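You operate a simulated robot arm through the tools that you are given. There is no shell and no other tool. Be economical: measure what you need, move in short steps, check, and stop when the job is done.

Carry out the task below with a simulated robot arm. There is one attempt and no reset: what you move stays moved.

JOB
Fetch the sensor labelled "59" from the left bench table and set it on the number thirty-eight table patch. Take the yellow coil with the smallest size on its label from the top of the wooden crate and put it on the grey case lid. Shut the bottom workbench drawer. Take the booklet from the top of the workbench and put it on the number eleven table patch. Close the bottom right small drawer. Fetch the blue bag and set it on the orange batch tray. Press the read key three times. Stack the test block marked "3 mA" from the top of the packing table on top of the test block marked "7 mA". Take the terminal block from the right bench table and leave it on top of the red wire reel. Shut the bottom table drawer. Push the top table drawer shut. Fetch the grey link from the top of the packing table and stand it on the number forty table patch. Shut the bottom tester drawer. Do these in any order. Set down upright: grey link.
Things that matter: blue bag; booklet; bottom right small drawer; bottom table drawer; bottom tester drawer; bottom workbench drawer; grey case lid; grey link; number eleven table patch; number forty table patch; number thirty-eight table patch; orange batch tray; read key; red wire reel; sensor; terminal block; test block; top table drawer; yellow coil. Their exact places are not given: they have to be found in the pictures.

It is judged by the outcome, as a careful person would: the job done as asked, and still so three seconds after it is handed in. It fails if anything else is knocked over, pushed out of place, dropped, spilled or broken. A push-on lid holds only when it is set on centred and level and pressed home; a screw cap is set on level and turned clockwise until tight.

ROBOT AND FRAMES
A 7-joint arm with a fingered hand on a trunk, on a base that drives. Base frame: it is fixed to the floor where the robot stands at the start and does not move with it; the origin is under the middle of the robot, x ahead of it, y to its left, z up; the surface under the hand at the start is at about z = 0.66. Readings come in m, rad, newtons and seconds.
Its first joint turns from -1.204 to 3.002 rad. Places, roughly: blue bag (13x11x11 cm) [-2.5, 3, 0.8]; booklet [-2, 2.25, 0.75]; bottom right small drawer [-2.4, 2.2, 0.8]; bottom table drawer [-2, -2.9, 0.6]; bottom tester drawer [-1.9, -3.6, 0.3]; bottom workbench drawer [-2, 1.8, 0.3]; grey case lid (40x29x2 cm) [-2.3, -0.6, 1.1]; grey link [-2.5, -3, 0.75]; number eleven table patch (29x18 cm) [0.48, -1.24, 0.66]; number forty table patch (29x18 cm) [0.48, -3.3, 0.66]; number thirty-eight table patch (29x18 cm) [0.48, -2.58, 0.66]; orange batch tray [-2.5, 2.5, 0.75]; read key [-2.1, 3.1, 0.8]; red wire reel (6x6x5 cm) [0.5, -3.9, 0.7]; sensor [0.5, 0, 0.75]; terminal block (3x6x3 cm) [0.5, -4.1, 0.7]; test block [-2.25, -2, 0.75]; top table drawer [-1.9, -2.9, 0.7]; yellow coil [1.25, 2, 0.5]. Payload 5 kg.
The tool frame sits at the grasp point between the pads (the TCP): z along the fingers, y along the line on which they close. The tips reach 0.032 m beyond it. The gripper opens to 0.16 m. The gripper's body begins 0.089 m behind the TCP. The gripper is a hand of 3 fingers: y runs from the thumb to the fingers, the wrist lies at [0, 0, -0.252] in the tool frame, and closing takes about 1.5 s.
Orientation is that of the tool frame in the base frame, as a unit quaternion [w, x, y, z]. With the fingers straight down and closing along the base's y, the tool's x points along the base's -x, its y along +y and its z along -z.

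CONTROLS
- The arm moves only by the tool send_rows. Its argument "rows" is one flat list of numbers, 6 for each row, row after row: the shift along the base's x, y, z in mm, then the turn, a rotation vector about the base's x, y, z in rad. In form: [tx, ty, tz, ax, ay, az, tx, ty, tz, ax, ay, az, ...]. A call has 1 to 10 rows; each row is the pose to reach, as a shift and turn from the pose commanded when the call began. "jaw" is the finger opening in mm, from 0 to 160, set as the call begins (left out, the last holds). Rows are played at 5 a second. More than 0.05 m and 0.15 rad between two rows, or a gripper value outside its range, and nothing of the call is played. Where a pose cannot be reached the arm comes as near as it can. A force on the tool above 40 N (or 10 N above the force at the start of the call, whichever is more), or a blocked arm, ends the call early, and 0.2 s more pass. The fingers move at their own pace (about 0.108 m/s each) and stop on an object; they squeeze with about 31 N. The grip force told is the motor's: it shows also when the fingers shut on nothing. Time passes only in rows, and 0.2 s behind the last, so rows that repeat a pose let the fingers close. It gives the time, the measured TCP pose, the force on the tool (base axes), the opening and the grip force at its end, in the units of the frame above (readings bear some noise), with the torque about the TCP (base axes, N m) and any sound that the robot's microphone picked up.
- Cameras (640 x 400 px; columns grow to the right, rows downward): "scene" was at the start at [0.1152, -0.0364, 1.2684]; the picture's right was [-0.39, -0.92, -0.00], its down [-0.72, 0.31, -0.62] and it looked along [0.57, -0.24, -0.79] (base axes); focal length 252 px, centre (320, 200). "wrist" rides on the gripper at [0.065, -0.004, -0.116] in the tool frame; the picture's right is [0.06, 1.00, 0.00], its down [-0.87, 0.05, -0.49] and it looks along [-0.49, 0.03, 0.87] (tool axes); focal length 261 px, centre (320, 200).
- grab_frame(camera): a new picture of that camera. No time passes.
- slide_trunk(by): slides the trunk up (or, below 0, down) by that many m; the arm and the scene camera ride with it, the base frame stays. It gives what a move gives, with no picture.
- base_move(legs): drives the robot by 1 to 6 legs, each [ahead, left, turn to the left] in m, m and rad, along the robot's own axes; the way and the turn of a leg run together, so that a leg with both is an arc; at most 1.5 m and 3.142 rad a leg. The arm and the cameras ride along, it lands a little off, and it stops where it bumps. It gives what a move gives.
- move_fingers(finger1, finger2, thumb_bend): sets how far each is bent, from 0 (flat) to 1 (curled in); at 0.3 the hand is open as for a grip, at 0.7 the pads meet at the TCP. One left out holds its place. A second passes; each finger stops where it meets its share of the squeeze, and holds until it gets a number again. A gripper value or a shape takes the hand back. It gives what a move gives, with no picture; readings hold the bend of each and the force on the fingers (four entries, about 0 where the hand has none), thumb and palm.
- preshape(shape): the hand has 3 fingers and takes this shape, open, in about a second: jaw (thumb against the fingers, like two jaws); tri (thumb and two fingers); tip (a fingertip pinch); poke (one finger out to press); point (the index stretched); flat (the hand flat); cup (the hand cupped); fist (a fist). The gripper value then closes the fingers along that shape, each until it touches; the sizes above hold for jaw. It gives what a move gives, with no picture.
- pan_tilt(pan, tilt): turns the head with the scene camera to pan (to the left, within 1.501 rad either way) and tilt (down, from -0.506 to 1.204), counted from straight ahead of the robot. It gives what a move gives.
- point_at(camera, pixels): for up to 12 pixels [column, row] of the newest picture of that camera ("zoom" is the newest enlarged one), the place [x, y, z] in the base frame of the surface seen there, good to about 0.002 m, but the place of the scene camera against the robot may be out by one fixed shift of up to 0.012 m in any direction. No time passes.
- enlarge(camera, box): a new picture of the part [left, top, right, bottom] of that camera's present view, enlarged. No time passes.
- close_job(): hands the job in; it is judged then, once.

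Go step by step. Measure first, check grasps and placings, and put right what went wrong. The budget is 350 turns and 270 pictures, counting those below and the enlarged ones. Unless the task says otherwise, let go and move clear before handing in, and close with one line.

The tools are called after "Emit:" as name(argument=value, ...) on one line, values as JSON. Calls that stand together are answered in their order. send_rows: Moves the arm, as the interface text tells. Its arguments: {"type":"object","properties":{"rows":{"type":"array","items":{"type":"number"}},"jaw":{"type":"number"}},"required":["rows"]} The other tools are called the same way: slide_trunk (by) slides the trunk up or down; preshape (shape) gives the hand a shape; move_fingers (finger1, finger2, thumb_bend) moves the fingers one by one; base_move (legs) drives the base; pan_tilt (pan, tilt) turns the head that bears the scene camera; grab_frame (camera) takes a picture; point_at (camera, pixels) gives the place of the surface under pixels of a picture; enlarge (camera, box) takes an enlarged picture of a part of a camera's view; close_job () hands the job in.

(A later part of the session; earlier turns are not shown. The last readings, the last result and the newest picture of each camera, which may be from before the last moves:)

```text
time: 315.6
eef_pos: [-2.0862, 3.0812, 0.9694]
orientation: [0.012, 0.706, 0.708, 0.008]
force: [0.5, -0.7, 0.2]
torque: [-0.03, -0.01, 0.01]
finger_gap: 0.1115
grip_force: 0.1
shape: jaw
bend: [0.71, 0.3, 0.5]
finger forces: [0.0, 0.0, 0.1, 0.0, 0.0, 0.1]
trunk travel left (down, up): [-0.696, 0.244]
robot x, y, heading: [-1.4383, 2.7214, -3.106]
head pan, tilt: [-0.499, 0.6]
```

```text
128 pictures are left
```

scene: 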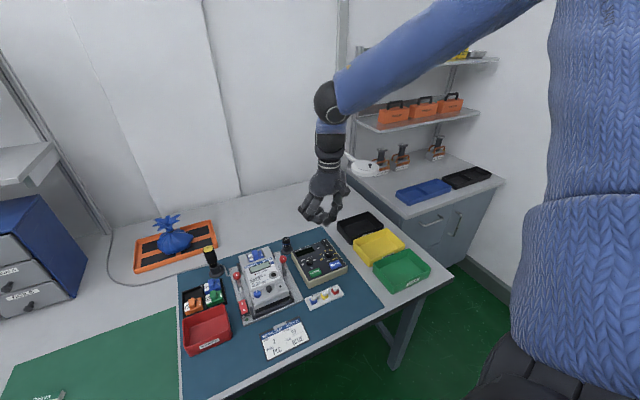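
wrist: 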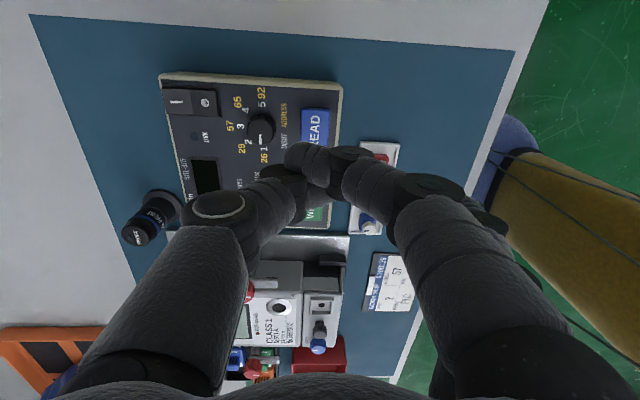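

Still caught at index and thumb. I try curling the thumb fully, then extending finger 1 outward alone.

Emit:
move_fingers(thumb_bend=1.0)

Emit:
move_fingers(finger1=0.0)

Emit:
grab_frame(camera="wrist")

```text
time: 316.6
eef_pos: [-2.0858, 3.0814, 0.9704]
orientation: [0.011, 0.706, 0.708, 0.007]
force: [-0.8, -0.2, -0.5]
torque: [0.04, -0.01, 0.02]
finger_gap: 0.0582
grip_force: 0.0
shape: fingers
bend: [0.34, 0.3, 1.0]
finger forces: [0.0, 0.0, 0.0, 0.0, 0.1, 0.0]
trunk travel left (down, up): [-0.696, 0.244]
robot x, y, heading: [-1.4397, 2.7217, -3.111]
head pan, tilt: [-0.499, 0.6]
```

```text
time: 317.6
eef_pos: [-2.0862, 3.0813, 0.9704]
orientation: [0.012, 0.706, 0.708, 0.009]
force: [-0.8, -0.1, 0.2]
torque: [0.01, -0.02, -0.02]
finger_gap: 0.083
grip_force: 0.1
shape: fingers
bend: [0.0, 0.3, 1.0]
finger forces: [0.0, 0.2, 0.0, 0.0, 0.1, 0.0]
trunk travel left (down, up): [-0.696, 0.244]
robot x, y, heading: [-1.4385, 2.7254, -3.102]
head pan, tilt: [-0.499, 0.6]
```

```text
127 pictures are left
```

wrist: 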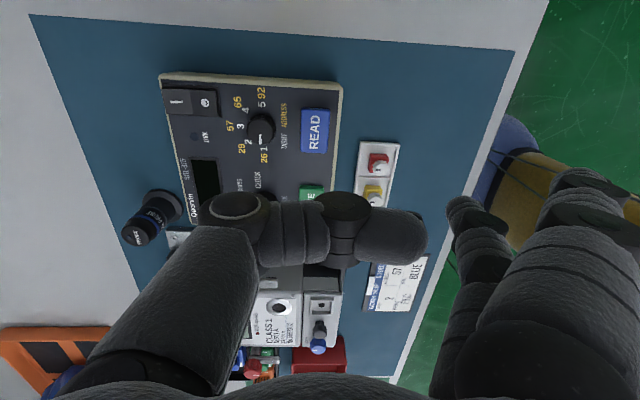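

Freed. I return to the open jaw, then close.

Emit:
move_fingers(thumb_bend=0.3, finger1=0.3)

Emit:
preshape(shape="jaw")

Emit:
send_rows(rows=[0, 0, 0, 0, 0, 0, 0, 0, 0, 0, 0, 0, 0, 0, 0, 0, 0, 0, 0, 0, 0, 0, 0, 0, 0, 0, 0, 0, 0, 0, 0, 0, 0, 0, 0, 0, 0, 0, 0, 0, 0, 0], jaw=0)

Emit:
grab_frame(camera="wrist")

```text
time: 318.6
eef_pos: [-2.0848, 3.0822, 0.9695]
orientation: [0.011, 0.707, 0.707, 0.009]
force: [0.2, -1.2, -0.4]
torque: [0.01, -0.01, 0.01]
finger_gap: 0.1683
grip_force: 0.1
shape: fingers
bend: [0.3, 0.3, 0.3]
finger forces: [0.1, 0.0, 0.0, 0.0, 0.0, 0.0]
trunk travel left (down, up): [-0.696, 0.244]
robot x, y, heading: [-1.4395, 2.7263, -3.11]
head pan, tilt: [-0.499, 0.6]
```

```text
time: 319.5
eef_pos: [-2.0857, 3.0817, 0.9698]
orientation: [0.011, 0.706, 0.708, 0.009]
force: [0.8, 0.7, 0.1]
torque: [0.01, 0.01, 0.03]
finger_gap: 0.16
grip_force: 0.1
shape: jaw
bend: [0.3, 0.3, 0.3]
finger forces: [0.1, 0.1, 0.0, 0.0, 0.0, 0.1]
trunk travel left (down, up): [-0.696, 0.244]
robot x, y, heading: [-1.4396, 2.7248, -3.111]
head pan, tilt: [-0.499, 0.6]
```

```text
time: 321.1
eef_pos: [-2.0852, 3.0825, 0.9701]
orientation: [0.011, 0.707, 0.707, 0.009]
force: [-0.5, -0.5, 0.0]
torque: [0.01, 0.0, -0.02]
finger_gap: 0.0
grip_force: 31.1
shape: jaw
bend: [0.65, 0.65, 0.67]
finger forces: [0.0, 0.1, 0.1, 0.1, 0.1, 0.0]
trunk travel left (down, up): [-0.696, 0.244]
robot x, y, heading: [-1.4393, 2.7267, -3.109]
head pan, tilt: [-0.499, 0.6]
```

```text
126 pictures are left
```

wrist: 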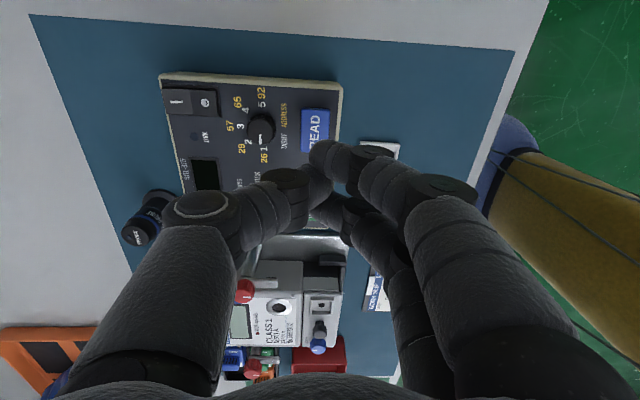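

Emit:
point_at(camera="wrist", pixels=[[303, 115], [327, 115], [315, 110], [305, 148], [316, 135], [310, 200], [262, 130]])

```text
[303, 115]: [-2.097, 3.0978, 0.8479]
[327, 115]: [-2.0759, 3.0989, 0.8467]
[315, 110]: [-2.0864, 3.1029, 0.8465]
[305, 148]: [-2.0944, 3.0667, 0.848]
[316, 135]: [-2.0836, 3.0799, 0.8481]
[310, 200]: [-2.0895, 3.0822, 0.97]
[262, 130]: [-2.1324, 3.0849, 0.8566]
```

TCP is centred over READ (centre (−2.0865,3.083), top 0.848). I lower to ~4 mm above, then press gently.

Emit:
send_rows(rows=[0, 0, -40, 0, 0, 0, -1, 0, -80, 0, 0, 0, -1, 0, -85, 0, 0, 0])

Emit:
send_rows(rows=[0, 0, -3, 0, 0, 0, 0, 0, -6, 0, 0, 0, 0, 0, -8, 0, 0, 0])

Emit:
enlarge(camera="scene", box=[290, 200, 370, 290])

```text
time: 321.9
eef_pos: [-2.0857, 3.082, 0.8854]
orientation: [0.011, 0.706, 0.708, 0.009]
force: [0.6, -0.4, 0.4]
torque: [0.01, 0.05, -0.01]
finger_gap: 0.0
grip_force: 30.7
shape: jaw
bend: [0.65, 0.65, 0.67]
finger forces: [0.0, 0.0, 0.0, 0.0, 0.0, 0.0]
trunk travel left (down, up): [-0.696, 0.244]
robot x, y, heading: [-1.4412, 2.725, -3.108]
head pan, tilt: [-0.499, 0.6]
```

```text
time: 322.7
eef_pos: [-2.0874, 3.0821, 0.8791]
orientation: [0.01, 0.707, 0.708, 0.008]
force: [-1.5, -0.9, 5.1]
torque: [0.01, 0.08, -0.04]
finger_gap: 0.0001
grip_force: 31.0
shape: jaw
bend: [0.65, 0.65, 0.67]
finger forces: [0.0, 0.1, 0.0, 0.0, 0.1, 0.1]
trunk travel left (down, up): [-0.696, 0.244]
robot x, y, heading: [-1.4398, 2.7236, -3.109]
head pan, tilt: [-0.499, 0.6]
heard: click
```

```text
4.44 times, centred on (330, 245) of scene
```

zoom: 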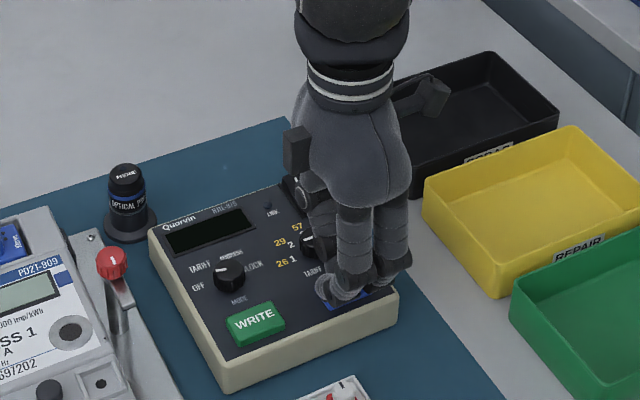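

One click heard (first press). I release by 15 mm and press again.

Emit:
send_rows(rows=[0, 0, 8, 0, 0, 0, 0, 0, 15, 0, 0, 0, 0, 0, 15, 0, 0, 0])

Emit:
send_rows(rows=[0, 0, -8, 0, 0, 0, 0, 0, -12, 0, 0, 0, 0, 0, -15, 0, 0, 0, 0, 0, -15, 0, 0, 0])

```text
time: 323.5
eef_pos: [-2.0861, 3.0814, 0.8921]
orientation: [0.011, 0.707, 0.707, 0.008]
force: [-0.5, -0.2, 0.3]
torque: [-0.01, 0.04, 0.0]
finger_gap: 0.0
grip_force: 31.0
shape: jaw
bend: [0.65, 0.65, 0.67]
finger forces: [0.0, 0.0, 0.0, 0.0, 0.0, 0.1]
trunk travel left (down, up): [-0.696, 0.244]
robot x, y, heading: [-1.4443, 2.7223, -3.109]
head pan, tilt: [-0.499, 0.6]
```

```text
time: 324.5
eef_pos: [-2.0874, 3.0812, 0.8768]
orientation: [0.01, 0.707, 0.707, 0.007]
force: [-1.5, 0.9, 6.2]
torque: [0.05, 0.02, 0.01]
finger_gap: 0.0001
grip_force: 31.3
shape: jaw
bend: [0.65, 0.65, 0.67]
finger forces: [0.0, 0.1, 0.0, 0.1, 0.0, 0.0]
trunk travel left (down, up): [-0.696, 0.244]
robot x, y, heading: [-1.4455, 2.7254, -3.106]
head pan, tilt: [-0.499, 0.6]
heard: click
```

Second click. Release and press a third time, then rise.

Emit:
send_rows(rows=[0, 0, 8, 0, 0, 0, 0, 0, 15, 0, 0, 0, 0, 0, 15, 0, 0, 0])

Emit:
send_rows(rows=[0, 0, -8, 0, 0, 0, 0, 0, -12, 0, 0, 0, 0, 0, -15, 0, 0, 0, 0, 0, -15, 0, 0, 0])

Emit:
send_rows(rows=[0, 0, 20, 0, 0, 0, 0, 0, 65, 0, 0, 0, 0, 0, 110, 0, 0, 0, 0, 0, 150, 0, 0, 0])

Emit:
enlarge(camera="scene", box=[290, 200, 370, 290])

```text
time: 325.3
eef_pos: [-2.0876, 3.082, 0.8928]
orientation: [0.011, 0.706, 0.708, 0.008]
force: [1.1, -0.6, 0.3]
torque: [0.01, -0.02, -0.02]
finger_gap: 0.0
grip_force: 31.1
shape: jaw
bend: [0.65, 0.65, 0.67]
finger forces: [0.1, 0.0, 0.1, 0.1, 0.0, 0.0]
trunk travel left (down, up): [-0.696, 0.244]
robot x, y, heading: [-1.4404, 2.7206, -3.108]
head pan, tilt: [-0.499, 0.6]
```

```text
time: 326.3
eef_pos: [-2.0877, 3.0828, 0.8778]
orientation: [0.011, 0.706, 0.708, 0.009]
force: [0.3, 1.7, 4.0]
torque: [0.04, 0.04, 0.01]
finger_gap: 0.0
grip_force: 30.7
shape: jaw
bend: [0.65, 0.65, 0.67]
finger forces: [0.1, 0.0, 0.1, 0.0, 0.1, 0.1]
trunk travel left (down, up): [-0.696, 0.244]
robot x, y, heading: [-1.4412, 2.7264, -3.108]
head pan, tilt: [-0.499, 0.6]
heard: click
```

```text
time: 327.3
eef_pos: [-2.085, 3.081, 1.0293]
orientation: [0.01, 0.706, 0.708, 0.01]
force: [0.2, 0.7, 0.8]
torque: [0.03, 0.06, 0.03]
finger_gap: 0.0
grip_force: 31.2
shape: jaw
bend: [0.65, 0.65, 0.67]
finger forces: [0.0, 0.0, 0.1, 0.0, 0.0, 0.0]
trunk travel left (down, up): [-0.696, 0.244]
robot x, y, heading: [-1.4417, 2.7261, -3.107]
head pan, tilt: [-0.499, 0.6]
```

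```text
4.44 times, centred on (330, 245) of scene
```

zoom: 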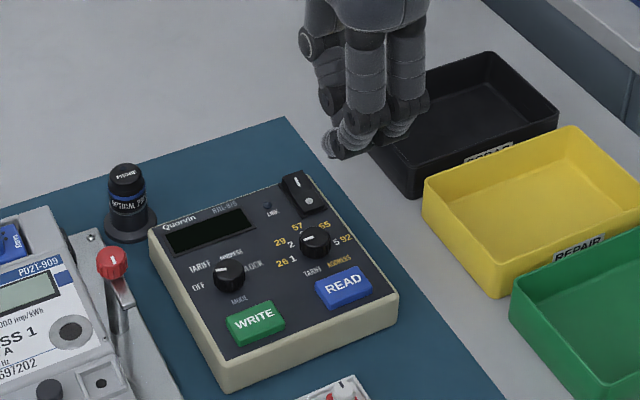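

Three clicks done. Next the booklet: I drive left 0.81 m and look down on it.

Emit:
base_move(legs=[[0.0, 0.81, 0]])

Emit:
send_rows(rows=[0, 0, 0, 0, 0, 0, 0, 0, 0, 0, 0, 0, 0, 0, 0, 0, 0, 0, 0, 0, 0, 0, 0, 0, 0, 0, 0, 0, 0, 0], jaw=130)

Emit:
grab_frame(camera="wrist")

```text
time: 331.6
eef_pos: [-2.0579, 2.2787, 1.0275]
orientation: [0.011, 0.707, 0.707, 0.009]
force: [0.5, -0.3, 0.0]
torque: [-0.01, 0.0, -0.01]
finger_gap: 0.0
grip_force: 31.5
shape: jaw
bend: [0.65, 0.65, 0.67]
finger forces: [0.0, 0.0, 0.1, 0.0, 0.1, 0.1]
trunk travel left (down, up): [-0.696, 0.244]
robot x, y, heading: [-1.4112, 1.9195, -3.103]
head pan, tilt: [-0.499, 0.6]
```

```text
time: 332.9
eef_pos: [-2.058, 2.2776, 1.0266]
orientation: [0.011, 0.706, 0.708, 0.009]
force: [0.1, 0.2, 0.6]
torque: [-0.02, -0.01, -0.01]
finger_gap: 0.1296
grip_force: 0.0
shape: jaw
bend: [0.58, 0.58, 0.54]
finger forces: [0.0, 0.0, 0.0, 0.1, 0.0, 0.0]
trunk travel left (down, up): [-0.696, 0.244]
robot x, y, heading: [-1.4139, 1.9196, -3.108]
head pan, tilt: [-0.499, 0.6]
```

```text
123 pictures are left
```

wrist: 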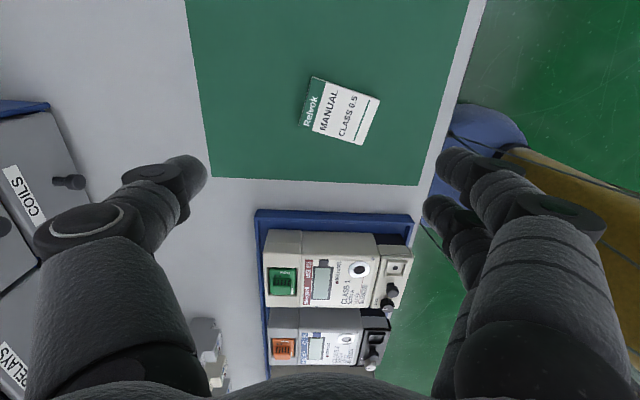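

Emit:
enlarge(camera="wrist", box=[280, 60, 400, 160])

Emit:
point_at(camera="wrist", pixels=[[315, 79], [378, 98], [302, 125], [360, 143], [340, 110], [400, 110]])

```text
4.00 times, centred on (340, 110) of wrist
```

zoom: 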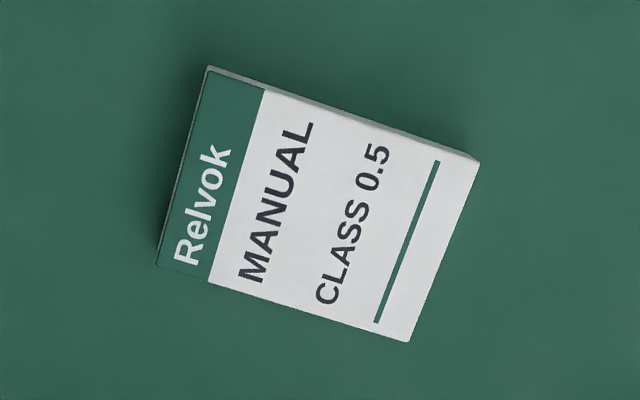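

```text
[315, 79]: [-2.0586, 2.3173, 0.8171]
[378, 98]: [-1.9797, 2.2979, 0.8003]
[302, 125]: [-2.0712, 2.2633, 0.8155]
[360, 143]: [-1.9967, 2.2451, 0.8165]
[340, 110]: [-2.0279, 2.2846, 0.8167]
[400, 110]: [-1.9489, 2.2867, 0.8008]
```

Booklet: centre (−2.0276,2.281), 77×55×16 mm, turned −0.235 rad. I descend with that turn, closing along its length.

Emit:
send_rows(rows=[15, 2, -40, 0, 0, -0.12, 30, 3, -80, 0, 0, -0.235, 30, 3, -125, 0, 0, -0.235, 30, 3, -165, 0, 0, -0.235])

Emit:
grab_frame(camera="wrist")

```text
time: 333.9
eef_pos: [-2.0274, 2.2809, 0.8606]
orientation: [0.013, 0.785, 0.619, 0.007]
force: [0.2, 0.1, -0.7]
torque: [0.03, 0.02, 0.01]
finger_gap: 0.1299
grip_force: 0.2
shape: jaw
bend: [0.58, 0.58, 0.54]
finger forces: [0.0, 0.0, 0.0, 0.0, 0.0, 0.0]
trunk travel left (down, up): [-0.696, 0.244]
robot x, y, heading: [-1.4155, 1.9219, -3.112]
head pan, tilt: [-0.499, 0.6]
```

```text
121 pictures are left
```

wrist: 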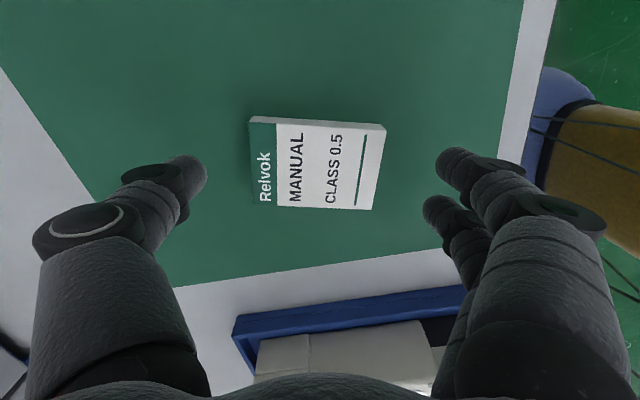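

Aligned. Lower 24 mm and close.

Emit:
send_rows(rows=[0, 0, -14, 0, 0, 0, 0, 0, -24, 0, 0, 0])

Emit:
send_rows(rows=[0, 0, 0, 0, 0, 0, 0, 0, 0, 0, 0, 0, 0, 0, 0, 0, 0, 0, 0, 0, 0, 0, 0, 0, 0, 0, 0, 0, 0, 0, 0, 0, 0, 0, 0, 0], jaw=0)

Emit:
send_rows(rows=[0, 0, 30, 0, 0, 0, 0, 0, 75, 0, 0, 0, 0, 0, 120, 0, 0, 0, 0, 0, 165, 0, 0, 0, 0, 0, 200, 0, 0, 0])

Emit:
grab_frame(camera="wrist")

```text
time: 334.4
eef_pos: [-2.028, 2.2806, 0.8389]
orientation: [0.012, 0.784, 0.62, 0.007]
force: [0.8, 0.1, 0.3]
torque: [0.01, 0.0, 0.04]
finger_gap: 0.1296
grip_force: 0.0
shape: jaw
bend: [0.58, 0.58, 0.54]
finger forces: [0.1, 0.1, 0.0, 0.1, 0.1, 0.0]
trunk travel left (down, up): [-0.696, 0.244]
robot x, y, heading: [-1.4137, 1.92, -3.108]
head pan, tilt: [-0.499, 0.6]
```

```text
time: 335.9
eef_pos: [-2.0283, 2.2807, 0.8379]
orientation: [0.012, 0.784, 0.62, 0.007]
force: [0.1, -0.2, 0.1]
torque: [-0.01, -0.03, 0.0]
finger_gap: 0.0783
grip_force: 30.5
shape: jaw
bend: [0.72, 0.72, 0.7]
finger forces: [13.7, 13.6, 0.0, 0.0, 27.9, 0.0]
trunk travel left (down, up): [-0.696, 0.244]
robot x, y, heading: [-1.4097, 1.9199, -3.108]
head pan, tilt: [-0.499, 0.6]
```

```text
time: 337.1
eef_pos: [-2.0253, 2.2818, 1.0377]
orientation: [0.013, 0.784, 0.62, 0.007]
force: [-0.1, 0.0, -0.2]
torque: [0.05, 0.02, 0.01]
finger_gap: 0.0785
grip_force: 30.9
shape: jaw
bend: [0.72, 0.72, 0.7]
finger forces: [13.7, 13.5, 0.0, 0.0, 27.9, 0.0]
trunk travel left (down, up): [-0.696, 0.244]
robot x, y, heading: [-1.4118, 1.9232, -3.108]
head pan, tilt: [-0.499, 0.6]
```

```text
120 pictures are left
```

wrist: 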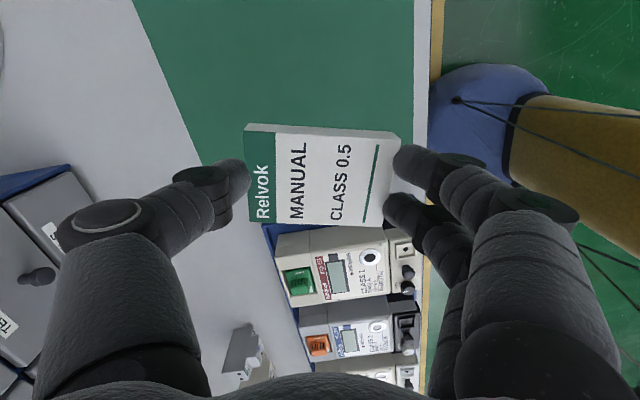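

Booklet held. I back off, turn to heading 0 and drive to patch 11.

Emit:
base_move(legs=[[-0.6, 0, 0], [0, 0, 3.108], [0, -1.4, 0], [0, -1.4, 0], [0.35, 0, 0]])

Emit:
pan_tilt(pan=-0.45, tilt=0.7)

Emit:
grab_frame(camera="scene")

```text
time: 362.6
eef_pos: [0.1552, -1.215, 1.0374]
orientation: [-0.009, -0.606, 0.795, 0.012]
force: [0.7, -1.9, -1.3]
torque: [0.01, -0.01, 0.0]
finger_gap: 0.0772
grip_force: 30.2
shape: jaw
bend: [0.72, 0.72, 0.7]
finger forces: [13.5, 13.4, 0.0, 0.0, 27.4, 0.1]
trunk travel left (down, up): [-0.696, 0.244]
robot x, y, heading: [-0.445, -0.8332, 0.001]
head pan, tilt: [-0.499, 0.6]
```

```text
time: 363.3
eef_pos: [0.1559, -1.2154, 1.0385]
orientation: [-0.007, -0.606, 0.796, 0.012]
force: [0.1, 0.3, -0.7]
torque: [-0.01, 0.01, -0.01]
finger_gap: 0.077
grip_force: 31.0
shape: jaw
bend: [0.72, 0.72, 0.7]
finger forces: [13.5, 13.4, 0.0, 0.1, 27.3, 0.0]
trunk travel left (down, up): [-0.696, 0.244]
robot x, y, heading: [-0.4473, -0.8368, 0.001]
head pan, tilt: [-0.45, 0.7]
```

```text
119 pictures are left
```

scene: 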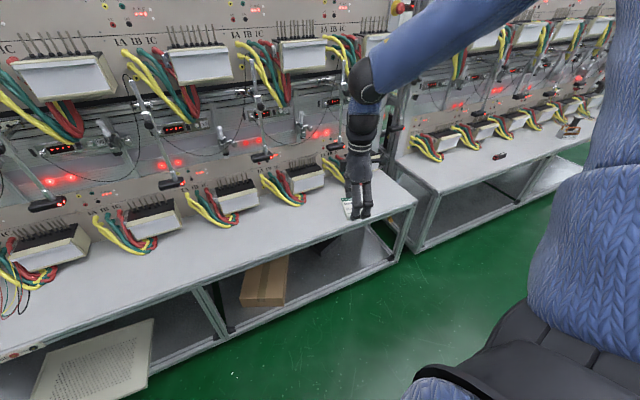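

I zoom to read bay numbers near the hand.

Emit:
enlarge(camera="scene", box=[130, 80, 370, 230])

Emit:
point_at(camera="scene", pixels=[[305, 182], [238, 200], [330, 225], [380, 215], [410, 200], [290, 240]])

```text
2.67 times, centred on (250, 155) of scene
```

zoom: 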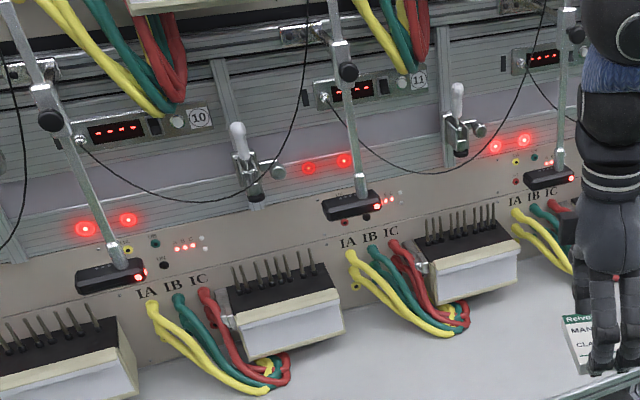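

```text
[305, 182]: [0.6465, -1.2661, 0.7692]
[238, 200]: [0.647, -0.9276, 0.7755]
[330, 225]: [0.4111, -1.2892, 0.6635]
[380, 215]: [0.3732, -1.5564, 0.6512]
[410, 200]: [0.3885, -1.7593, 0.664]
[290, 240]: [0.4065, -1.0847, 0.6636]
```

Bay 11 is at y≈−1.27, matching the patch. I move ahead 0.31 m, lower the trunk, and set the booklet down.

Emit:
base_move(legs=[[0.31, 0.0, 0]])

Emit:
slide_trunk(by=-0.25)

Emit:
grab_frame(camera="wrist")

```text
time: 365.4
eef_pos: [0.4666, -1.2143, 1.0367]
orientation: [-0.008, -0.607, 0.794, 0.013]
force: [-0.8, 1.5, -1.3]
torque: [0.0, 0.03, 0.01]
finger_gap: 0.0773
grip_force: 30.9
shape: jaw
bend: [0.72, 0.72, 0.7]
finger forces: [13.5, 13.4, 0.0, 0.0, 27.4, 0.0]
trunk travel left (down, up): [-0.696, 0.244]
robot x, y, heading: [-0.1374, -0.835, -0.002]
head pan, tilt: [-0.45, 0.7]
```

```text
time: 368.0
eef_pos: [0.4653, -1.2141, 0.7874]
orientation: [-0.006, -0.607, 0.794, 0.012]
force: [0.3, -0.2, -1.3]
torque: [0.01, -0.01, 0.02]
finger_gap: 0.0774
grip_force: 30.9
shape: jaw
bend: [0.72, 0.72, 0.7]
finger forces: [13.5, 13.4, 0.0, 0.0, 27.3, 0.1]
trunk travel left (down, up): [-0.446, 0.494]
robot x, y, heading: [-0.1341, -0.8314, 0.003]
head pan, tilt: [-0.45, 0.7]
```

```text
117 pictures are left
```

wrist: 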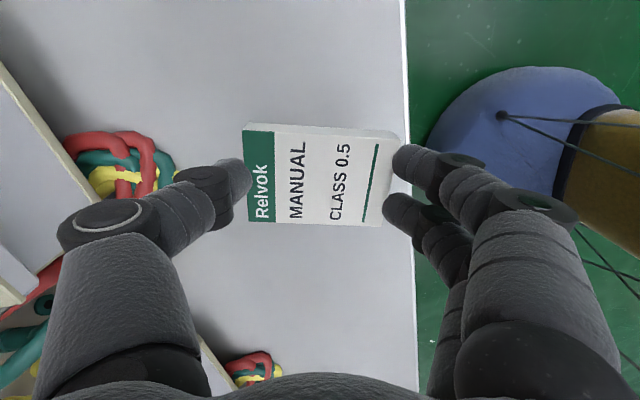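

Emit:
send_rows(rows=[5, -15, -30, 0, 0, 0, 10, -26, -65, 0, 0, 0, 10, -26, -86, 0, 0, 0, 10, -26, -90, 0, 0, 0])

Emit:
send_rows(rows=[0, 0, 0, 0, 0, 0, 0, 0, 0, 0, 0, 0, 0, 0, 0, 0, 0, 0, 0, 0, 0, 0, 0, 0, 0, 0, 40, 0, 0, 0, 0, 0, 85, 0, 0, 0, 0, 0, 130, 0, 0, 0, 0, 0, 175, 0, 0, 0, 0, 0, 220, 0, 0, 0], jaw=130)

Emit:
grab_frame(camera="wrist")

```text
time: 369.0
eef_pos: [0.475, -1.2404, 0.6987]
orientation: [-0.007, -0.607, 0.795, 0.012]
force: [-0.8, -0.5, 1.6]
torque: [0.01, 0.07, 0.04]
finger_gap: 0.0771
grip_force: 31.1
shape: jaw
bend: [0.72, 0.72, 0.7]
finger forces: [14.0, 14.0, 0.0, 0.0, 27.7, 0.0]
trunk travel left (down, up): [-0.446, 0.494]
robot x, y, heading: [-0.1378, -0.8357, 0.001]
head pan, tilt: [-0.45, 0.7]
```

```text
time: 371.0
eef_pos: [0.4746, -1.2394, 0.9194]
orientation: [-0.008, -0.607, 0.794, 0.012]
force: [0.2, -0.2, 0.9]
torque: [-0.05, -0.01, -0.05]
finger_gap: 0.1298
grip_force: 0.1
shape: jaw
bend: [0.58, 0.58, 0.54]
finger forces: [0.0, 0.0, 0.1, 0.1, 0.0, 0.1]
trunk travel left (down, up): [-0.446, 0.494]
robot x, y, heading: [-0.1372, -0.8376, 0.003]
head pan, tilt: [-0.45, 0.7]
```

```text
116 pictures are left
```

wrist: 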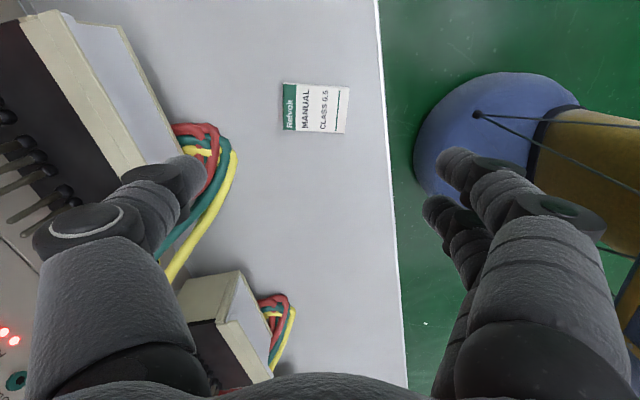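

The booklet lies on patch 11. Last: the yellow coil on the wooden crate. I retract and drive to its area to look.

Emit:
send_rows(rows=[-45, 0, 20, 0, 0, 0, -90, 0, 40, 0, 0, 0, -120, 0, 60, 0, 0, 0])

Emit:
base_move(legs=[[-0.4, 0, 0], [0, 1.4, 0], [0, 1.2, 0]])

Emit:
pan_tilt(pan=0.1, tilt=0.5)

Emit:
grab_frame(camera="scene")

```text
time: 371.8
eef_pos: [0.3547, -1.2393, 0.9791]
orientation: [-0.006, -0.607, 0.795, 0.012]
force: [-1.8, -0.4, 0.3]
torque: [-0.01, 0.01, 0.03]
finger_gap: 0.1297
grip_force: 0.1
shape: jaw
bend: [0.58, 0.58, 0.54]
finger forces: [0.0, 0.1, 0.0, 0.1, 0.0, 0.1]
trunk travel left (down, up): [-0.446, 0.494]
robot x, y, heading: [-0.1359, -0.8342, 0.004]
head pan, tilt: [-0.45, 0.7]
```

```text
time: 386.5
eef_pos: [-0.0571, 1.3456, 0.9778]
orientation: [-0.007, -0.607, 0.795, 0.012]
force: [-0.6, 0.3, 0.3]
torque: [-0.01, 0.0, -0.01]
finger_gap: 0.1296
grip_force: 0.0
shape: jaw
bend: [0.58, 0.58, 0.54]
finger forces: [0.0, 0.0, 0.0, 0.1, 0.0, 0.1]
trunk travel left (down, up): [-0.446, 0.494]
robot x, y, heading: [-0.5499, 1.7516, 0.002]
head pan, tilt: [-0.45, 0.7]
```

```text
time: 387.4
eef_pos: [-0.0569, 1.3452, 0.9775]
orientation: [-0.007, -0.607, 0.795, 0.012]
force: [0.4, 0.3, 0.1]
torque: [0.03, 0.01, 0.01]
finger_gap: 0.1297
grip_force: 0.1
shape: jaw
bend: [0.58, 0.58, 0.54]
finger forces: [0.0, 0.0, 0.0, 0.0, 0.0, 0.0]
trunk travel left (down, up): [-0.446, 0.494]
robot x, y, heading: [-0.5496, 1.7528, 0.003]
head pan, tilt: [0.099, 0.499]
```

```text
115 pictures are left
```

scene: 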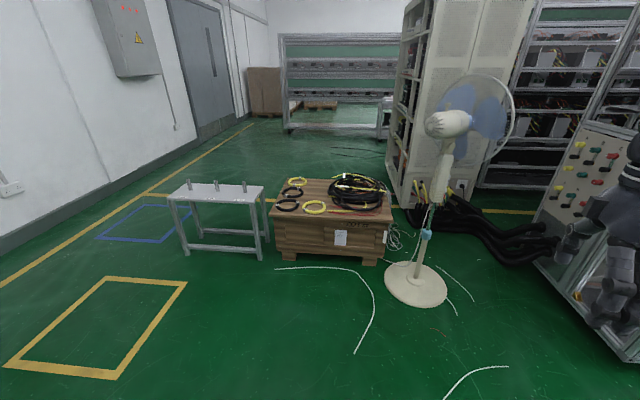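

Emit:
enlarge(camera="scene", box=[260, 160, 420, 270])

Emit:
point_at(camera="scene", pixels=[[315, 208], [298, 182], [292, 192], [287, 206], [360, 190], [270, 210], [392, 218], [415, 270], [440, 125], [390, 270], [330, 262], [445, 290]])

```text
3.64 times, centred on (340, 215) of scene
```

zoom: 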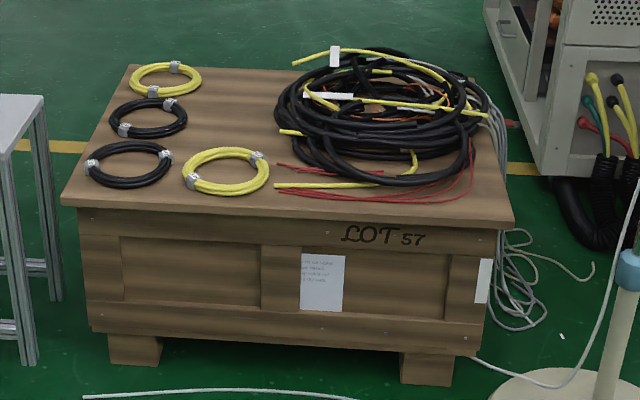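

```text
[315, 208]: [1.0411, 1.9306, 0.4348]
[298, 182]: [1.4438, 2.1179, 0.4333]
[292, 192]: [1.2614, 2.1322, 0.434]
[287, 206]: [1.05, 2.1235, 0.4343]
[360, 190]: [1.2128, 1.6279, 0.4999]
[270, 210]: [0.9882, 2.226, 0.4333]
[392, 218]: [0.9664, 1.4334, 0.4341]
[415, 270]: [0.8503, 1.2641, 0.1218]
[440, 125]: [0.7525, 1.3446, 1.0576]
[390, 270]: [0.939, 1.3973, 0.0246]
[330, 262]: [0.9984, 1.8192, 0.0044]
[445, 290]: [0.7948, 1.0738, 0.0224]
```

Two yellow coils: near (1.04,1.94) and far (1.44,2.12), on the crate top z≈0.434. I drive closer to read their tags.

Emit:
base_move(legs=[[0, 0.6, 0], [0.75, 0, 0]])

Emit:
pan_tilt(pan=-0.3, tilt=0.8)

Emit:
grab_frame(camera="scene")

```text
time: 394.4
eef_pos: [0.6908, 1.9513, 0.9775]
orientation: [-0.007, -0.61, 0.792, 0.012]
force: [-1.0, 0.1, -0.2]
torque: [0.0, 0.05, -0.01]
finger_gap: 0.1295
grip_force: 0.2
shape: jaw
bend: [0.58, 0.58, 0.54]
finger forces: [0.0, 0.0, 0.0, 0.0, 0.1, 0.0]
trunk travel left (down, up): [-0.446, 0.494]
robot x, y, heading: [0.1953, 2.3539, 0.01]
head pan, tilt: [0.099, 0.499]
```

```text
time: 395.3
eef_pos: [0.6904, 1.9529, 0.978]
orientation: [-0.008, -0.61, 0.792, 0.012]
force: [0.5, 0.8, -0.4]
torque: [-0.03, 0.01, 0.0]
finger_gap: 0.1298
grip_force: 0.1
shape: jaw
bend: [0.58, 0.58, 0.54]
finger forces: [0.0, 0.0, 0.1, 0.1, 0.1, 0.0]
trunk travel left (down, up): [-0.446, 0.494]
robot x, y, heading: [0.1904, 2.3515, 0.009]
head pan, tilt: [-0.3, 0.799]
```

```text
113 pictures are left
```

scene: 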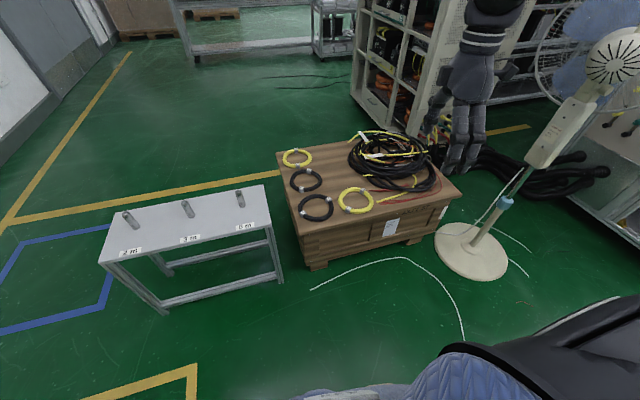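

Emit:
enlarge(camera="scene", box=[325, 180, 385, 220])

Emit:
enlarge(camera="scene", box=[270, 140, 330, 180])

Emit:
enlarge(camera="scene", box=[340, 125, 440, 210])

```text
10.00 times, centred on (355, 200) of scene
```

zoom: 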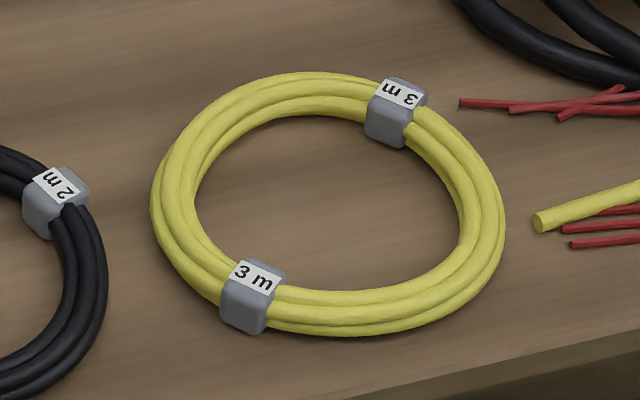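

```text
10.00 times, centred on (300, 160) of scene
```

zoom: 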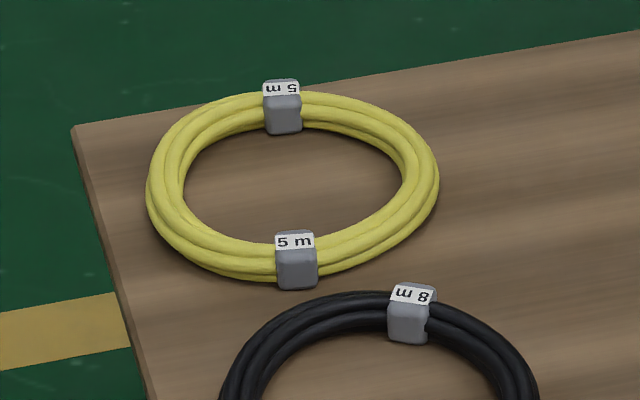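

```text
4.71 times, centred on (390, 168) of scene
```

zoom: 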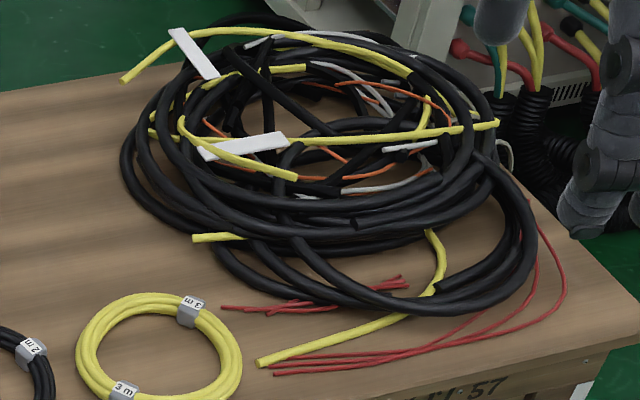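

The near coil reads "3 m", the far one "5 m": I take the 3 m coil. For the narrow shelf I'd like the wrist camera on top, so I test whether the wrist can turn on another ~1.8 rad.

Emit:
send_rows(rows=[0, 0, 0, 0, 0, 0.145, 0, 0, 0, 0, 0, 0.29, 0, 0, 0, 0, 0, 0.435, 0, 0, 0, 0, 0, 0.58, 0, 0, 0, 0, 0, 0.725, 0, 0, 0, 0, 0, 0.87, 0, 0, 0, 0, 0, 1.015, 0, 0, 0, 0, 0, 1.16, 0, 0, 0, 0, 0, 1.305, 0, 0, 0, 0, 0, 1.45])

Emit:
send_rows(rows=[0, 0, 0, 0, 0, 0.14, 0, 0, 0, 0, 0, 0.28, 0, 0, 0, 0, 0, 0.38, 0, 0, 0, 0, 0, 0.38])

Emit:
grab_frame(camera="wrist")

```text
time: 397.5
eef_pos: [0.6899, 1.9528, 0.9771]
orientation: [0.013, 0.982, -0.187, -0.004]
force: [-0.4, -0.6, -0.1]
torque: [-0.02, -0.01, 0.0]
finger_gap: 0.1298
grip_force: 0.0
shape: jaw
bend: [0.58, 0.58, 0.54]
finger forces: [0.0, 0.0, 0.0, 0.1, 0.0, 0.0]
trunk travel left (down, up): [-0.446, 0.494]
robot x, y, heading: [0.1952, 2.3547, 0.012]
head pan, tilt: [-0.3, 0.799]
```

```text
time: 398.5
eef_pos: [0.6898, 1.951, 0.9772]
orientation: [0.014, 1.0, 0.0, -0.002]
force: [-1.4, -0.1, -0.6]
torque: [-0.03, -0.02, 0.02]
finger_gap: 0.1297
grip_force: 0.1
shape: jaw
bend: [0.58, 0.58, 0.54]
finger forces: [0.1, 0.1, 0.1, 0.0, 0.0, 0.0]
trunk travel left (down, up): [-0.446, 0.494]
robot x, y, heading: [0.1946, 2.3557, 0.01]
head pan, tilt: [-0.3, 0.799]
```

```text
109 pictures are left
```

wrist: 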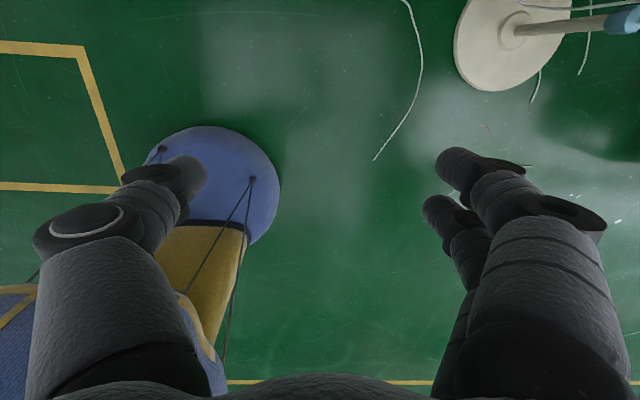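

The wrist turns fully. Now I test pitching the hand forward 1.1 rad in this roll, moving a bit outward.

Emit:
send_rows(rows=[15, 0, 0, 0, -0.1375, 0, 30, 0, 0, 0, -0.275, 0, 45, 0, 0, 0, -0.4125, 0, 60, 0, 0, 0, -0.55, 0, 75, 0, 0, 0, -0.6875, 0, 90, 0, 0, 0, -0.825, 0, 105, 0, 0, 0, -0.9625, 0, 120, 0, 0, 0, -1.1, 0])

Emit:
grab_frame(camera="wrist")

Emit:
grab_frame(camera="scene")

```text
time: 400.3
eef_pos: [0.8534, 1.9262, 0.9832]
orientation: [0.011, 0.853, -0.008, 0.522]
force: [0.6, -1.0, -0.1]
torque: [0.04, -0.03, 0.08]
finger_gap: 0.1296
grip_force: 0.1
shape: jaw
bend: [0.58, 0.58, 0.54]
finger forces: [0.1, 0.1, 0.0, 0.0, 0.0, 0.0]
out of reach, approached as far as the arm can: row 5, 6, 7, 8
trunk travel left (down, up): [-0.446, 0.494]
robot x, y, heading: [0.1951, 2.3535, 0.004]
head pan, tilt: [-0.3, 0.799]
```

```text
108 pictures are left
```

wrist: 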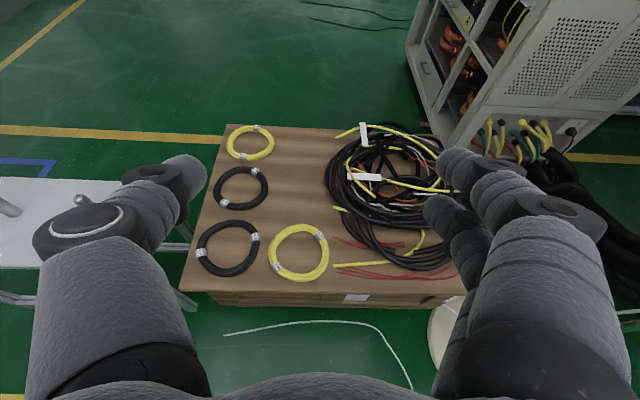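

```text
107 pictures are left
```

scene: 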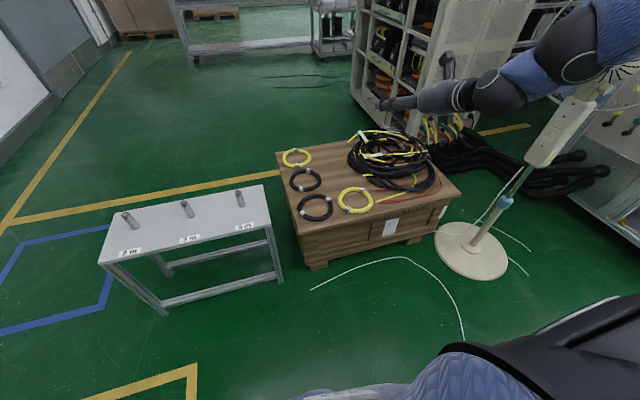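

It works with the camera on top (tilt 63°). I check elbow versus fan clearance and measure the 3 m coil in the wrist view.

Emit:
point_at(camera="scene", pixels=[[575, 50], [530, 75], [460, 95], [545, 130], [600, 70], [620, 30]])

Emit:
point_at(camera="wrist", pixels=[[270, 245], [328, 258], [300, 226], [298, 278], [320, 237], [278, 267], [275, 232], [322, 270], [250, 250], [345, 290]])

Emit:
enlarge(camera="wrist", box=[250, 210, 350, 290])

```text
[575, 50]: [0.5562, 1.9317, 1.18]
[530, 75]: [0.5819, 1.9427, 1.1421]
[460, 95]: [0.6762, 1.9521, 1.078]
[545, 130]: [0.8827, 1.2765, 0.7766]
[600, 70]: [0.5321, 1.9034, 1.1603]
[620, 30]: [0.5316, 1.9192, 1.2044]
```

```text
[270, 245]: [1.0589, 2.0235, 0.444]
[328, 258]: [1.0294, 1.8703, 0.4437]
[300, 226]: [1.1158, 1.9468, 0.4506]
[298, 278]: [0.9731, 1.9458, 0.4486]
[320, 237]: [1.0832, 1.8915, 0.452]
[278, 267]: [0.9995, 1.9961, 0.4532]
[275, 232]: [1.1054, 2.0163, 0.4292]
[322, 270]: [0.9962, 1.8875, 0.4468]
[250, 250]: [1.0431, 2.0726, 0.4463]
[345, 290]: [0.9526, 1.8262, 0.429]
```

```text
5.00 times, centred on (300, 250) of wrist
```

zoom: 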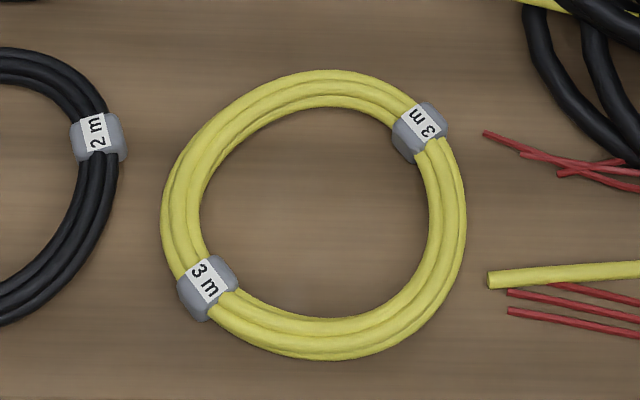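

The ring is centred (1.045,1.948), outer radius 7.7 cm, tube ~2 cm. I plan to pinch its near-right side with the hand yawed −0.55 and slightly tilted. First I straighten the tilt to ~20°, yaw, and come nearer.

Emit:
send_rows(rows=[0, 0, 0, 0, 0.125, 0, 0, 0, 0, 0, 0.25, 0, 0, 0, 0, 0, 0.375, 0, 0, 0, 0, 0, 0.5, 0, 0, 0, 0, 0, 0.625, 0, 0, 0, 0, 0, 0.751, 0], jaw=60)

Emit:
send_rows(rows=[0, 0, 0, 0, 0, -0.14, 0, 0, 0, 0, 0, -0.28, 0, 0, 0, 0, 0, -0.42, 0, 0, 0, 0, 0, -0.55])

Emit:
base_move(legs=[[0.1, 0, 0]])

Emit:
slide_trunk(by=-0.25)

Emit:
grab_frame(camera="wrist")

Emit:
grab_frame(camera="scene")

```text
time: 401.7
eef_pos: [0.8537, 1.9301, 0.9839]
orientation: [0.014, 0.985, -0.003, 0.171]
force: [0.5, 0.2, -0.2]
torque: [-0.02, 0.06, 0.04]
finger_gap: 0.0604
grip_force: 0.1
shape: jaw
bend: [0.73, 0.73, 0.7]
finger forces: [0.1, 0.0, 0.0, 0.0, 0.0, 0.1]
trunk travel left (down, up): [-0.446, 0.494]
robot x, y, heading: [0.1977, 2.35, 0.014]
head pan, tilt: [-0.3, 0.799]
```

```text
time: 402.7
eef_pos: [0.853, 1.9275, 0.983]
orientation: [0.06, 0.947, -0.271, 0.162]
force: [0.4, -1.0, 0.9]
torque: [-0.02, -0.02, 0.01]
finger_gap: 0.0605
grip_force: 0.1
shape: jaw
bend: [0.73, 0.73, 0.7]
finger forces: [0.0, 0.0, 0.0, 0.0, 0.0, 0.1]
trunk travel left (down, up): [-0.446, 0.494]
robot x, y, heading: [0.1927, 2.352, 0.006]
head pan, tilt: [-0.3, 0.799]
```

```text
time: 403.9
eef_pos: [0.9543, 1.931, 0.9826]
orientation: [0.06, 0.948, -0.269, 0.161]
force: [-0.5, -1.3, 0.4]
torque: [-0.02, 0.03, 0.02]
finger_gap: 0.0605
grip_force: 0.0
shape: jaw
bend: [0.73, 0.73, 0.7]
finger forces: [0.1, 0.1, 0.1, 0.1, 0.0, 0.0]
trunk travel left (down, up): [-0.446, 0.494]
robot x, y, heading: [0.2921, 2.3562, 0.011]
head pan, tilt: [-0.3, 0.799]
```

```text
time: 406.4
eef_pos: [0.9541, 1.9303, 0.7333]
orientation: [0.06, 0.948, -0.269, 0.161]
force: [0.1, 0.6, 0.1]
torque: [0.03, -0.02, 0.01]
finger_gap: 0.0604
grip_force: 0.0
shape: jaw
bend: [0.73, 0.73, 0.7]
finger forces: [0.1, 0.0, 0.1, 0.1, 0.1, 0.0]
trunk travel left (down, up): [-0.196, 0.744]
robot x, y, heading: [0.2964, 2.3555, 0.008]
head pan, tilt: [-0.3, 0.799]
```

```text
105 pictures are left
```

wrist: 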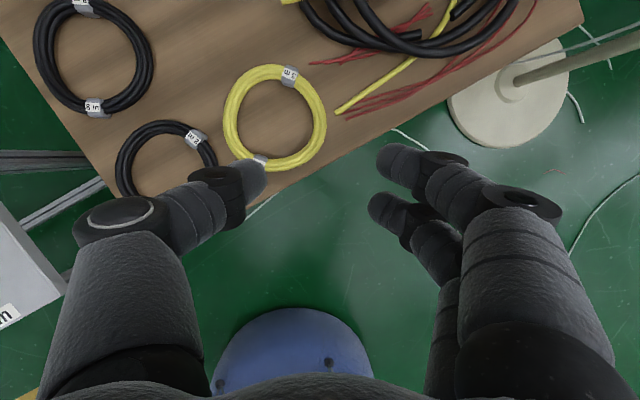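

```text
104 pictures are left
```

scene: 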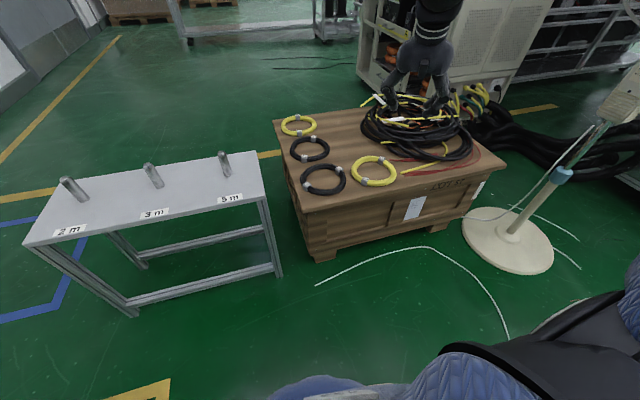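

The ring's right side in the tool view is at (318,122). I measure the tube there and the surroundings.

Emit:
point_at(camera="wrist", pixels=[[318, 118], [325, 118], [311, 118], [225, 118], [274, 68], [274, 165], [335, 115], [345, 112], [320, 100], [318, 135]])

Emit:
enlarge(camera="wrist", box=[210, 50, 370, 180])

```text
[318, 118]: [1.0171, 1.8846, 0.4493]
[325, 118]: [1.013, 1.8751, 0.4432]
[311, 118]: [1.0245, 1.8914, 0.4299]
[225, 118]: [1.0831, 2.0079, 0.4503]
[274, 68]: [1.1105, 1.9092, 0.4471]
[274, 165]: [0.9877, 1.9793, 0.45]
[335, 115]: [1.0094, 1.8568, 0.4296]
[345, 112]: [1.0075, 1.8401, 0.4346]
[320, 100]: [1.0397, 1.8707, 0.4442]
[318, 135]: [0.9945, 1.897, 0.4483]
```

```text
3.08 times, centred on (290, 115) of wrist
```

zoom: 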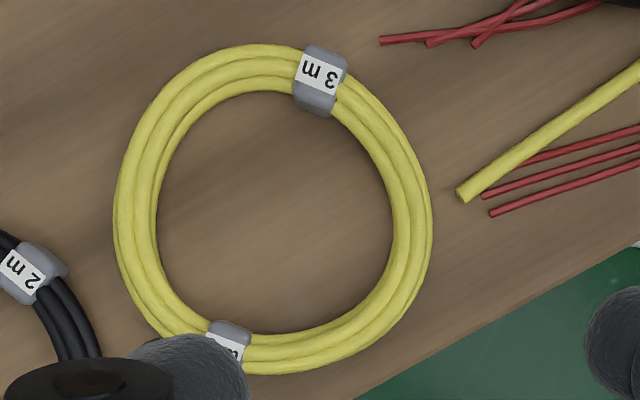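

The loose cable end is close to that spot, so I shift the pinch nearer the crate's front edge: yaw a further −0.35, pinch at (0.9975,1.904), tilt ~12°. I move above it first.

Emit:
send_rows(rows=[15, -8, -30, 0, 0, -0.12, 30, -15, -60, 0, 0, -0.24, 40, -22, -95, 0, 0, -0.35, 40, -22, -140, 0, 0, -0.35], jaw=50)

Emit:
send_rows(rows=[0, 0, -20, 0.11, 0.087, 0, 0, 0, -40, 0.11, 0.087, 0])

Emit:
grab_frame(camera="wrist")

```text
time: 407.4
eef_pos: [0.9942, 1.909, 0.5929]
orientation: [0.087, 0.886, -0.43, 0.149]
force: [-0.1, -0.3, 0.1]
torque: [0.01, 0.0, 0.0]
finger_gap: 0.0502
grip_force: 0.0
shape: jaw
bend: [0.73, 0.73, 0.7]
finger forces: [0.0, 0.0, 0.0, 0.1, 0.0, 0.1]
trunk travel left (down, up): [-0.196, 0.744]
robot x, y, heading: [0.2954, 2.3569, 0.01]
head pan, tilt: [-0.3, 0.799]
```

```text
time: 408.1
eef_pos: [0.9931, 1.9084, 0.5531]
orientation: [0.057, 0.895, -0.433, 0.086]
force: [-0.7, 0.4, 0.1]
torque: [0.04, 0.01, -0.03]
finger_gap: 0.0504
grip_force: 0.1
shape: jaw
bend: [0.73, 0.73, 0.7]
finger forces: [0.0, 0.0, 0.1, 0.0, 0.1, 0.1]
trunk travel left (down, up): [-0.196, 0.744]
robot x, y, heading: [0.2954, 2.3571, 0.01]
head pan, tilt: [-0.3, 0.799]
```

```text
102 pictures are left
```

wrist: 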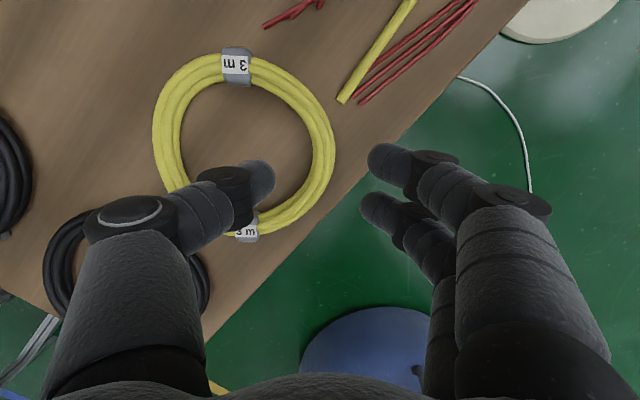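

The tube's right side (322,150) lies between thumb and fingers. I check its exact place.

Emit:
point_at(camera="wrist", pixels=[[322, 150], [311, 150], [333, 150], [322, 175], [318, 190]])

```text
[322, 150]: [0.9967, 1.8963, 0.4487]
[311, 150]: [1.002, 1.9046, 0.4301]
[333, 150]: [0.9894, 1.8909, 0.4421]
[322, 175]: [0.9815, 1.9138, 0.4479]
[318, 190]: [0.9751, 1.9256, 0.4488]
```

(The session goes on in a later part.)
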